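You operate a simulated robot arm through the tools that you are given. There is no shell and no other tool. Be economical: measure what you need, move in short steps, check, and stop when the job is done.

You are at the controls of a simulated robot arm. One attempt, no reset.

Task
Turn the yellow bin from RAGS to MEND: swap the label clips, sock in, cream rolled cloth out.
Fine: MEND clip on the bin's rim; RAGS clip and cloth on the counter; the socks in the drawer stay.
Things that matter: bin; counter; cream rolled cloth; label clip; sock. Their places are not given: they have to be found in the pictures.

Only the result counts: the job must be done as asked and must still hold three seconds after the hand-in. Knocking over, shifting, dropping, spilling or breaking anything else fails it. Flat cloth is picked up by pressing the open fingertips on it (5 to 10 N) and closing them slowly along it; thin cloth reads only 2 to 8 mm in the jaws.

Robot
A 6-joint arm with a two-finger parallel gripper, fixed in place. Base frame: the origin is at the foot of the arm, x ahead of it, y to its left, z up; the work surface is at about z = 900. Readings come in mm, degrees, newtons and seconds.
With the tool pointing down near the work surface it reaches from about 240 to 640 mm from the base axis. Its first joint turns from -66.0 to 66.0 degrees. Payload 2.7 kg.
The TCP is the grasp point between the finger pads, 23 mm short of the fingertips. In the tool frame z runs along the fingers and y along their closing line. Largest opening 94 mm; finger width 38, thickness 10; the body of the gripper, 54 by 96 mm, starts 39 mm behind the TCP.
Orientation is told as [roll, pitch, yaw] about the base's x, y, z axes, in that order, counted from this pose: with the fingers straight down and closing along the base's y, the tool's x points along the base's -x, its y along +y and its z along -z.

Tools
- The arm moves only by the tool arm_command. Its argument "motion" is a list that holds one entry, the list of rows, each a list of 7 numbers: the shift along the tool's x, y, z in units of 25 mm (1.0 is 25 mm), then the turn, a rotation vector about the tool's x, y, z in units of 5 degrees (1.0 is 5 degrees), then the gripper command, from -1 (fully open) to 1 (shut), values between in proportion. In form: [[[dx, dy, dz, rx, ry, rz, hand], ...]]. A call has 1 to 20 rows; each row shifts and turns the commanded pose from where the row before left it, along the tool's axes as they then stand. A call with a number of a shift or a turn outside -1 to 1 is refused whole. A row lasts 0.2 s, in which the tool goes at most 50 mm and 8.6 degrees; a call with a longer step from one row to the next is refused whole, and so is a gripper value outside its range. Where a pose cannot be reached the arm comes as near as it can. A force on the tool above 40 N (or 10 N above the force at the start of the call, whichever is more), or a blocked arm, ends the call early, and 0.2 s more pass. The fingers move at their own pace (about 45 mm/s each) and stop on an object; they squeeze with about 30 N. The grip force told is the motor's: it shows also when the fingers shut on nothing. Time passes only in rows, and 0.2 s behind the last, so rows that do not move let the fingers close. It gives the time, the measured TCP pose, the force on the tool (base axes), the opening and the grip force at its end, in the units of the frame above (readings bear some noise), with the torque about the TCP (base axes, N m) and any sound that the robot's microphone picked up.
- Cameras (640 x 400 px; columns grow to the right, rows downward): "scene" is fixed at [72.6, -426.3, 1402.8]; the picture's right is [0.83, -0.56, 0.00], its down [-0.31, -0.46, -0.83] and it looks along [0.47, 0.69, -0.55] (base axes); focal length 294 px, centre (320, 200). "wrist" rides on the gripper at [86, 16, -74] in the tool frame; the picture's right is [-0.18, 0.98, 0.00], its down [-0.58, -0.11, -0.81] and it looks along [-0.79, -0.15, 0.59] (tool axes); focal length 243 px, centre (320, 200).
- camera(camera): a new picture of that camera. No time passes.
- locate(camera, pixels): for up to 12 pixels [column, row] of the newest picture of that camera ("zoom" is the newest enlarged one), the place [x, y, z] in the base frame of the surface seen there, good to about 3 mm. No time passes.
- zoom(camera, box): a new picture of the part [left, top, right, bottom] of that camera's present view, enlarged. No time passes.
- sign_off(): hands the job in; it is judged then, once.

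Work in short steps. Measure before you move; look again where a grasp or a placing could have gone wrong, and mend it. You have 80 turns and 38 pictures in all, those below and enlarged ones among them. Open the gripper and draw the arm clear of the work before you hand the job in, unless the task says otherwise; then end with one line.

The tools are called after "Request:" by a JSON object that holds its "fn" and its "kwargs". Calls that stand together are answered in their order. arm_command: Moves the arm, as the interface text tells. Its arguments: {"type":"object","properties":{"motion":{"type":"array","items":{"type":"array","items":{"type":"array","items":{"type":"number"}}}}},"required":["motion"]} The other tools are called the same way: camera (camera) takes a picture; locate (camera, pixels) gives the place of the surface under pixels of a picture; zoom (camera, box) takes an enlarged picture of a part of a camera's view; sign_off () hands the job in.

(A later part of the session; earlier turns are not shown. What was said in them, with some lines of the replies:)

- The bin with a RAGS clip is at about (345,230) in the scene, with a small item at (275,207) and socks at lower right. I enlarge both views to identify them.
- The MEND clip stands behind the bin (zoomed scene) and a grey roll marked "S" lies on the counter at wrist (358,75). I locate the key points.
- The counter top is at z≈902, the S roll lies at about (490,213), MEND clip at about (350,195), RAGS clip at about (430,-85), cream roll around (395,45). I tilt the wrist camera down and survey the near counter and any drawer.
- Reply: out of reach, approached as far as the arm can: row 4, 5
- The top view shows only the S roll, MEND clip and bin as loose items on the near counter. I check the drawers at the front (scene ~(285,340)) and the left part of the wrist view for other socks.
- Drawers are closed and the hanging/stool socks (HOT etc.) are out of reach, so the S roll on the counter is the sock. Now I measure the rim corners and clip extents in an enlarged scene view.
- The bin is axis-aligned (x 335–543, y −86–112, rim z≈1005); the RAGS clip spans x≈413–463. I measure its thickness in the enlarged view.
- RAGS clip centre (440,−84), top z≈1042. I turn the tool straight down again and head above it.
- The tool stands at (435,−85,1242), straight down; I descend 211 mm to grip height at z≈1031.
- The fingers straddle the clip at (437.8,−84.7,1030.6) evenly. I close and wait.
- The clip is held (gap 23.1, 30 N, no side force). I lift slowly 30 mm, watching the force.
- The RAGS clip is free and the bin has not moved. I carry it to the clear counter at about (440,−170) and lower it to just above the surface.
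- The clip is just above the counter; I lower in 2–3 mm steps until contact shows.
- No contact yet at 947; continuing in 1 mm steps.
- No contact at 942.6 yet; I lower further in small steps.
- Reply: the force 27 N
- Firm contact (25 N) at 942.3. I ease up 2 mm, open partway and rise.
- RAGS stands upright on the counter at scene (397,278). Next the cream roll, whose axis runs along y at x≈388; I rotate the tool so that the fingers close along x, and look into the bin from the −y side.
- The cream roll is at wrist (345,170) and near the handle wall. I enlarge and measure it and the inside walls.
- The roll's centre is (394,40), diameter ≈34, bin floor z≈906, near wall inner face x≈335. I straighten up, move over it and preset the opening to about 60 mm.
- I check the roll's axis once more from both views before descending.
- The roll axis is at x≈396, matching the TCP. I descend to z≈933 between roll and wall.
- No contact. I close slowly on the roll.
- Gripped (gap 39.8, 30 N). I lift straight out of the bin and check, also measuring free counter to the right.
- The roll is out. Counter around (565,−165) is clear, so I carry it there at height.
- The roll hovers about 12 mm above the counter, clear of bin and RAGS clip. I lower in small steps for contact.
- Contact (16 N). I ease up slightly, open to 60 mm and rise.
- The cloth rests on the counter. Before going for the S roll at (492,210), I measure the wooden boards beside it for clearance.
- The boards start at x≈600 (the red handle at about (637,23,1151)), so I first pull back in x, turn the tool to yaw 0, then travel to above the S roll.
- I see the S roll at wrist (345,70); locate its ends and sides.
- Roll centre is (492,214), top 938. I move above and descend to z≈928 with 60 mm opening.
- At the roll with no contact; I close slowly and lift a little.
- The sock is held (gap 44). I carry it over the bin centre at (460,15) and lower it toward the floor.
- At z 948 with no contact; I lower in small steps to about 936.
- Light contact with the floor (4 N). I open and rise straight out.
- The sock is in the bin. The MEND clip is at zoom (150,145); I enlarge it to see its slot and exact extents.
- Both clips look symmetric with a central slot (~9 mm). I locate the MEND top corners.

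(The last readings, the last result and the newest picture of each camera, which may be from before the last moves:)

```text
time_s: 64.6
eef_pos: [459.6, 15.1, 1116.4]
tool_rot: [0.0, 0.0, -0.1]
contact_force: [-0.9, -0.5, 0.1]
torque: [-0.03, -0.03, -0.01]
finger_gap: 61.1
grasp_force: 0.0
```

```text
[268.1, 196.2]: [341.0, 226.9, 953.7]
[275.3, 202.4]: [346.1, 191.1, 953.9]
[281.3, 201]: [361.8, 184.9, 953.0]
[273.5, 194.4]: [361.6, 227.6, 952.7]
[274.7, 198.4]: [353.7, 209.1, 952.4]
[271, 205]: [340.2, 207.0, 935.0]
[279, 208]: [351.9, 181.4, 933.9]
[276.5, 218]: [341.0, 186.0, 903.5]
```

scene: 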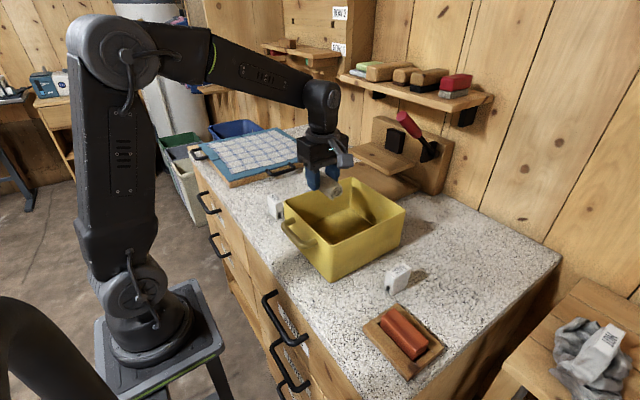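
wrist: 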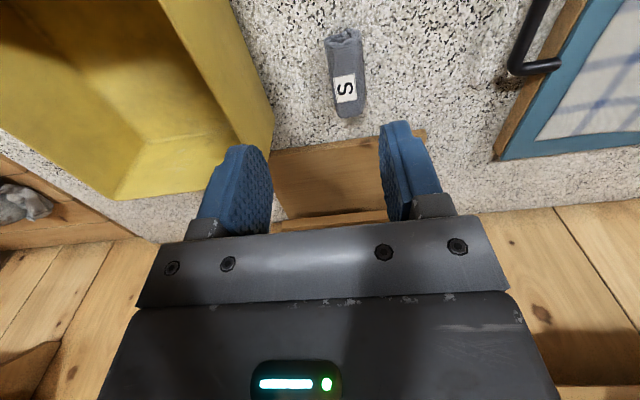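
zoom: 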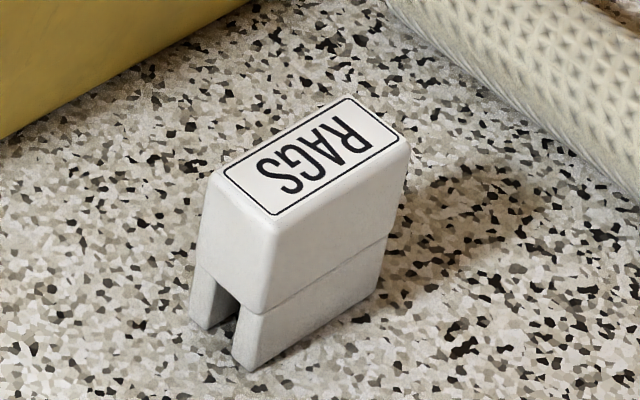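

MEND centre is (352,207), top 953. I go above it and turn to yaw −90 (camera away from the bin) so the fingers close along its thickness.

Request:
{"fn": "arm_command", "kwargs": {"motion": [[[0.54, 0.96, 0, 0, 0, 0, -0.28], [0.54, 0.96, 0, 0, 0, 0, -0.28], [0.54, 0.96, 0, 0, 0, 0, -0.28], [0.54, 0.96, 0, 0, 0, 0, -0.28], [0.54, 0.96, 0, 0, 0, 0, -0.28], [0.54, 0.96, 0, 0, 0, 0, -0.28], [0.54, 0.96, 0, 0, 0, 0, -0.28], [0.54, 0.96, 0, 0, 0, 0, -0.28], [0, 0, 0, 0, 0, 1, -0.28], [0, 0, 0, 0, 0, 1, -0.28], [0, 0, 0, 0, 0, 1, -0.28], [0, 0, 0, 0, 0, 1, -0.28], [0, 0, 0, 0, 0, 1, -0.28], [0, 0, 0, 0, 0, 1, -0.28], [0, 0, 0, 0, 0, 1, -0.28], [0, 0, 0, 0, 0, 1, -0.28], [0, 0, 0, 0, 0, 1, -0.28], [0, 0, 0, 0, 0, 1, -0.28]]]}}

Request:
{"fn": "arm_command", "kwargs": {"motion": [[[0, 0, 0, 0, 0, 1, -0.28], [0, 0, 0, 0, 0, 1, -0.28], [0, 0, 0, 0, 0, 1, -0.28], [0, 0, 0, 0, 0, 1, -0.28], [0, 0, 0, 0, 0, 1, -0.28], [0, 0, 0, 0, 0, 1, -0.28], [0, 0, 0, 0, 0, 1, -0.28], [0, 0, 0, 0, 0, 1, -0.28], [0, 0, 0.8, 0, 0, 0, -0.28], [0, 0, 0.8, 0, 0, 0, -0.28], [0, 0, 0.8, 0, 0, 0, -0.28], [0, 0, 0, 0, 0, 0, -0.28]]]}}

Request:
{"fn": "zoom", "kwargs": {"camera": "scene", "box": [240, 140, 360, 240]}}

```text
time_s: 68.4
eef_pos: [353.7, 204.4, 1113.9]
tool_rot: [0.0, 0.0, -50.2]
contact_force: [-0.4, 0.5, -0.4]
torque: [0.01, -0.01, 0.0]
finger_gap: 60.4
grasp_force: 0.1
```

```text
time_s: 71.0
eef_pos: [353.1, 208.5, 1055.9]
tool_rot: [0.0, 0.0, -90.0]
contact_force: [0.3, -0.2, 0.3]
torque: [-0.02, 0.01, 0.0]
finger_gap: 60.2
grasp_force: 0.0
```

```text
4.00 times, centred on (300, 190) of scene
```

zoom: 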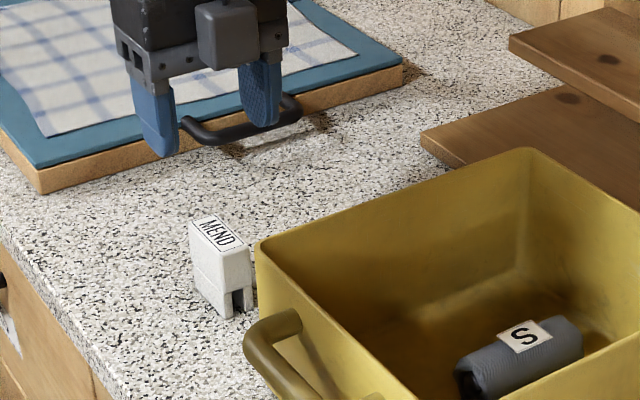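

Something boxy shows in front of the gripper at zoom (225,30); I check where it is before descending.

Request:
{"fn": "locate", "kwargs": {"camera": "zoom", "pixels": [[225, 30], [225, 60], [150, 40], [150, 120], [260, 90], [215, 235], [265, 30]]}}

Request:
{"fn": "camera", "kwargs": {"camera": "wrist"}}

```text
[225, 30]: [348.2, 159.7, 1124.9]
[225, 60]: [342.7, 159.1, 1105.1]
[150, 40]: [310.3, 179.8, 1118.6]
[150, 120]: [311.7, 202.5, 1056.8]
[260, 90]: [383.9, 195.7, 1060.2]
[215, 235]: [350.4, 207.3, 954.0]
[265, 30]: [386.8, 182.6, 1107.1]
```

```text
8 pictures are left
```

wrist: 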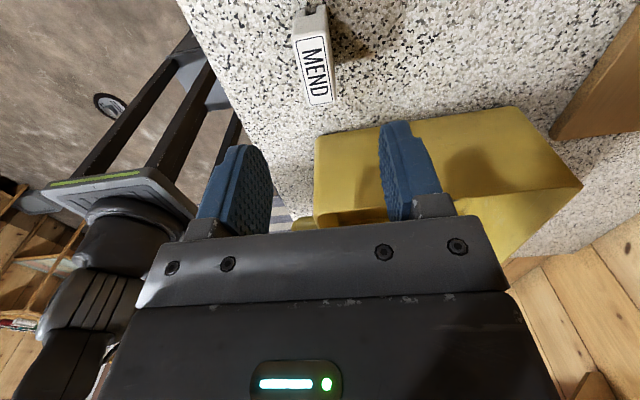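

That box is a gripper part at y≈159, clear of the bin wall (y≈113). I descend to z≈943 over the clip.

Request:
{"fn": "arm_command", "kwargs": {"motion": [[[0, 0, 0.8, 0, 0, 0, -0.28], [0, 0, 0.8, 0, 0, 0, -0.28], [0, 0, 0.8, 0, 0, 0, -0.28], [0, 0, 0.8, 0, 0, 0, -0.28], [0, 0, 0.6, 0, 0, 0, -0.28], [0, 0, 0.4, 0, 0, 0, -0.28], [0, 0, 0.3, 0, 0, 0, -0.28], [0, 0, 0, 0, 0, 0, -0.28]]]}}

```text
time_s: 72.8
eef_pos: [353.1, 205.3, 942.8]
tool_rot: [0.0, 0.0, -90.0]
contact_force: [1.4, -0.3, 0.2]
torque: [0.01, 0.0, -0.01]
finger_gap: 60.5
grasp_force: 0.0
```

At 942.8, no contact. I close slowly, then lift a little.

Request:
{"fn": "arm_command", "kwargs": {"motion": [[[0, 0, 0, 0, 0, 0, 0.2], [0, 0, 0, 0, 0, 0, 0.35], [0, 0, 0, 0, 0, 0, 0.45], [0, 0, 0, 0, 0, 0, 0.55], [0, 0, 0, 0, 0, 0, 1], [0, 0, 0, 0, 0, 0, 1], [0, 0, -0.2, 0, 0, 0, 1], [0, 0, -0.6, 0, 0, 0, 1], [0, 0, -0.9, 0, 0, 0, 1], [0, 0, -1, 0, 0, 0, 1], [0, 0, -1, 0, 0, 0, 1], [0, 0, -1, 0, 0, 0, 1], [0, 0, -1, 0, 0, 0, 1], [0, 0, -0.7, 0, 0, 0, 1], [0, 0, 0, 0, 0, 0, 1]]]}}

```text
time_s: 76.0
eef_pos: [352.8, 206.1, 1103.4]
tool_rot: [0.0, 0.0, -90.0]
contact_force: [0.6, 0.2, 0.8]
torque: [-0.02, -0.02, 0.0]
finger_gap: 22.8
grasp_force: 29.7
```

MEND is held (gap 22.8). I turn back to yaw 0 and travel over the right wall where RAGS sat.

Request:
{"fn": "arm_command", "kwargs": {"motion": [[[0, 0, 0, 0, 0, -1, 1], [0, 0, 0, 0, 0, -1, 1], [0, 0, 0, 0, 0, -1, 1], [0, 0, 0, 0, 0, -1, 1], [0, 0, 0, 0, 0, -1, 1], [0, 0, 0, 0, 0, -1, 1], [0, 0, 0, 0, 0, -1, 1], [0, 0, 0, 0, 0, -1, 1], [0, 0, 0, 0, 0, -1, 1], [0, 0, 0, 0, 0, -1, 1], [0, 0, 0, 0, 0, -1, 1], [0, 0, 0, 0, 0, -1, 1], [0, 0, 0, 0, 0, -1, 1], [0, 0, 0, 0, 0, -1, 1], [0, 0, 0, 0, 0, -1, 1], [0, 0, 0, 0, 0, -1, 1], [0, 0, 0, 0, 0, -1, 1], [0, 0, 0, 0, 0, -1, 1], [0, 0, 0, 0, 0, 0, 1]]]}}

Request:
{"fn": "arm_command", "kwargs": {"motion": [[[-0.29, -0.97, 0, 0, 0, 0, 1], [-0.29, -0.97, 0, 0, 0, 0, 1], [-0.29, -0.97, 0, 0, 0, 0, 1], [-0.29, -0.97, 0, 0, 0, 0, 1], [-0.29, -0.97, 0, 0, 0, 0, 1], [-0.29, -0.97, 0, 0, 0, 0, 1], [-0.29, -0.97, 0, 0, 0, 0, 1], [-0.29, -0.97, 0, 0, 0, 0, 1], [-0.29, -0.97, 0, 0, 0, 0, 1], [-0.29, -0.97, 0, 0, 0, 0, 1], [-0.29, -0.97, 0, 0, 0, 0, 1], [-0.29, -0.97, 0, 0, 0, 0, 1], [0, 0, 0, 0, 0, 0, 1], [0, 0, 0, 0, 0, 0, 1]]]}}

```text
time_s: 80.0
eef_pos: [353.1, 204.4, 1101.3]
tool_rot: [-0.1, 0.0, 0.1]
contact_force: [0.4, 0.0, -0.6]
torque: [0.01, -0.03, 0.01]
finger_gap: 23.2
grasp_force: 30.2
```

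```text
time_s: 83.0
eef_pos: [440.3, -87.4, 1103.0]
tool_rot: [-0.1, 0.1, 0.1]
contact_force: [-1.2, -0.2, -0.3]
torque: [-0.01, -0.01, 0.03]
finger_gap: 23.0
grasp_force: 29.7
```

y reads −87.4; I correct to about −84.8 and lower to z≈1055 (legs ~8 mm above the rim) for a check.

Request:
{"fn": "arm_command", "kwargs": {"motion": [[[0, 0.09, 0, 0, 0, 0, 1], [0, 0, 0.8, 0, 0, 0, 1], [0, 0, 0.7, 0, 0, 0, 1], [0, 0, 0.4, 0, 0, 0, 1], [0, 0, 0, 0, 0, 0, 1], [0, 0, 0, 0, 0, 0, 1]]]}}

Request:
{"fn": "zoom", "kwargs": {"camera": "scene", "box": [325, 190, 415, 260]}}

```text
time_s: 84.4
eef_pos: [440.0, -83.6, 1054.1]
tool_rot: [0.1, 0.0, 0.1]
contact_force: [-0.3, -0.1, 0.3]
torque: [0.0, -0.04, 0.02]
finger_gap: 23.1
grasp_force: 30.2
```

```text
5.71 times, centred on (370, 225) of scene
```

zoom: 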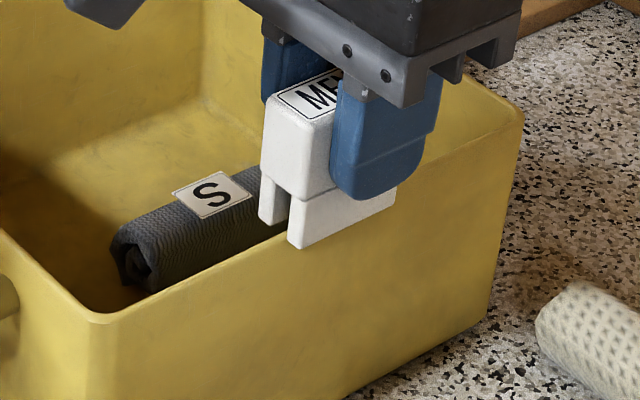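

The slot lines up with the rim. I lower in small steps past the rim top, watching for force.

Request:
{"fn": "arm_command", "kwargs": {"motion": [[[0, 0, 0.1, 0, 0, 0, 1], [0, 0, 0.1, 0, 0, 0, 1], [0, 0, 0.1, 0, 0, 0, 1], [0, 0, 0.08, 0, 0, 0, 1], [0, 0, 0, 0, 0, 0, 1]]]}}

```text
time_s: 85.6
eef_pos: [439.1, -82.9, 1045.5]
tool_rot: [0.0, 0.0, 0.0]
contact_force: [0.7, -0.4, 0.1]
torque: [0.03, -0.01, 0.02]
finger_gap: 23.2
grasp_force: 29.4
```

Legs are entering with no force; y reads −82.9, so I nudge −1.2 mm and continue down to 1035.

Request:
{"fn": "arm_command", "kwargs": {"motion": [[[0, -0.05, 0, 0, 0, 0, 1], [0, 0, 0.08, 0, 0, 0, 1], [0, 0, 0.08, 0, 0, 0, 1], [0, 0, 0.08, 0, 0, 0, 1], [0, 0, 0.08, 0, 0, 0, 1], [0, 0, 0.08, 0, 0, 0, 1], [0, 0, 0, 0, 0, 0, 1]]]}}

```text
time_s: 87.2
eef_pos: [439.1, -83.6, 1035.7]
tool_rot: [0.0, 0.0, 0.0]
contact_force: [-0.6, 0.8, -0.2]
torque: [0.01, -0.01, 0.02]
finger_gap: 23.1
grasp_force: 30.0
```

The rim is in the slot without force at 1035.7. I finish the last ~6 mm in small steps.

Request:
{"fn": "arm_command", "kwargs": {"motion": [[[0, 0, 0.06, 0, 0, 0, 1], [0, 0, 0.06, 0, 0, 0, 1], [0, 0, 0.04, 0, 0, 0, 1], [0, 0, 0.04, 0, 0, 0, 1], [0, 0, 0, 0, 0, 0, 1]]]}}

```text
time_s: 88.4
eef_pos: [438.5, -83.5, 1031.6]
tool_rot: [0.0, -0.2, -0.1]
contact_force: [0.4, -3.6, 6.5]
torque: [-0.03, 0.09, 0.01]
finger_gap: 23.3
grasp_force: 29.5
```

Contact of 6.5 N at the expected seat height. I open gently to 45 mm and rise.

Request:
{"fn": "arm_command", "kwargs": {"motion": [[[0, 0, 0, 0, 0, 0, 0.45], [0, 0, 0, 0, 0, 0, 0.3], [0, 0, 0, 0, 0, 0, 0.1], [0, 0, 0, 0, 0, 0, 0], [0, 0, 0, 0, 0, 0, 0], [0, 0, -0.3, 0, 0, 0, 0], [0, 0, -0.8, 0, 0, 0, 0], [0, 0, -1, 0, 0, 0, 0], [0, 0, -1, 0, 0, 0, 0], [0, 0, -1, 0, 0, 0, 0], [0, 0, -1, 0, 0, 0, -1], [0, 0, -1, 0, 0, 0, -1], [0, 0, -1, 0, 0, 0, -1], [0, 0, 0, 0, 0, 0, -1]]]}}

Request:
{"fn": "zoom", "kwargs": {"camera": "scene", "box": [250, 160, 450, 300]}}

Request:
{"fn": "zoom", "kwargs": {"camera": "scene", "box": [325, 190, 415, 260]}}

```text
time_s: 91.4
eef_pos: [439.7, -83.3, 1210.4]
tool_rot: [0.0, 0.0, -0.1]
contact_force: [-0.5, 0.0, 0.4]
torque: [-0.03, -0.01, 0.04]
finger_gap: 94.0
grasp_force: 0.1
```

```text
2.86 times, centred on (350, 230) of scene
```

zoom: 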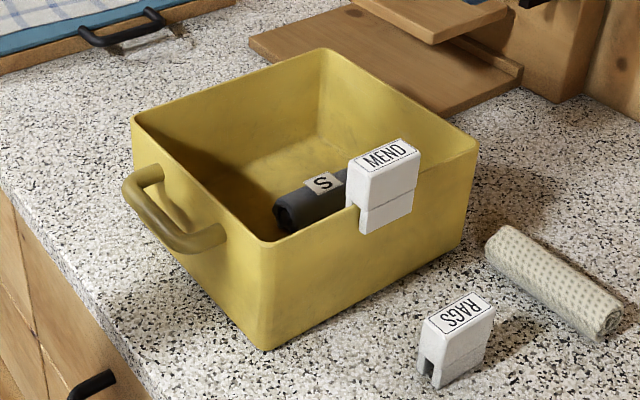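

```text
5.71 times, centred on (370, 225) of scene
```

zoom: 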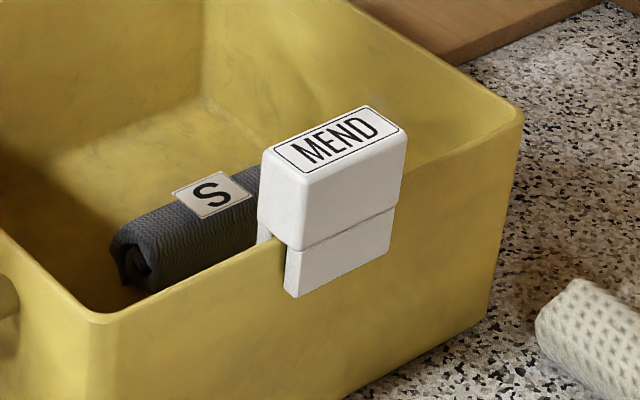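

MEND is seated on the rim, the sock lies in the bin, RAGS and the cream cloth lie on the counter, and the arm is clear with the gripper open. I hand in.

Request:
{"fn": "sign_off", "kwargs": {}}

```text
The job is handed in.
```

The yellow bin is now MEND: the MEND clip is on its rim and the rolled grey "S" piece, which I took to be the sock, is inside. The RAGS clip and the cream rolled cloth are on the counter, and the drawers were not touched.
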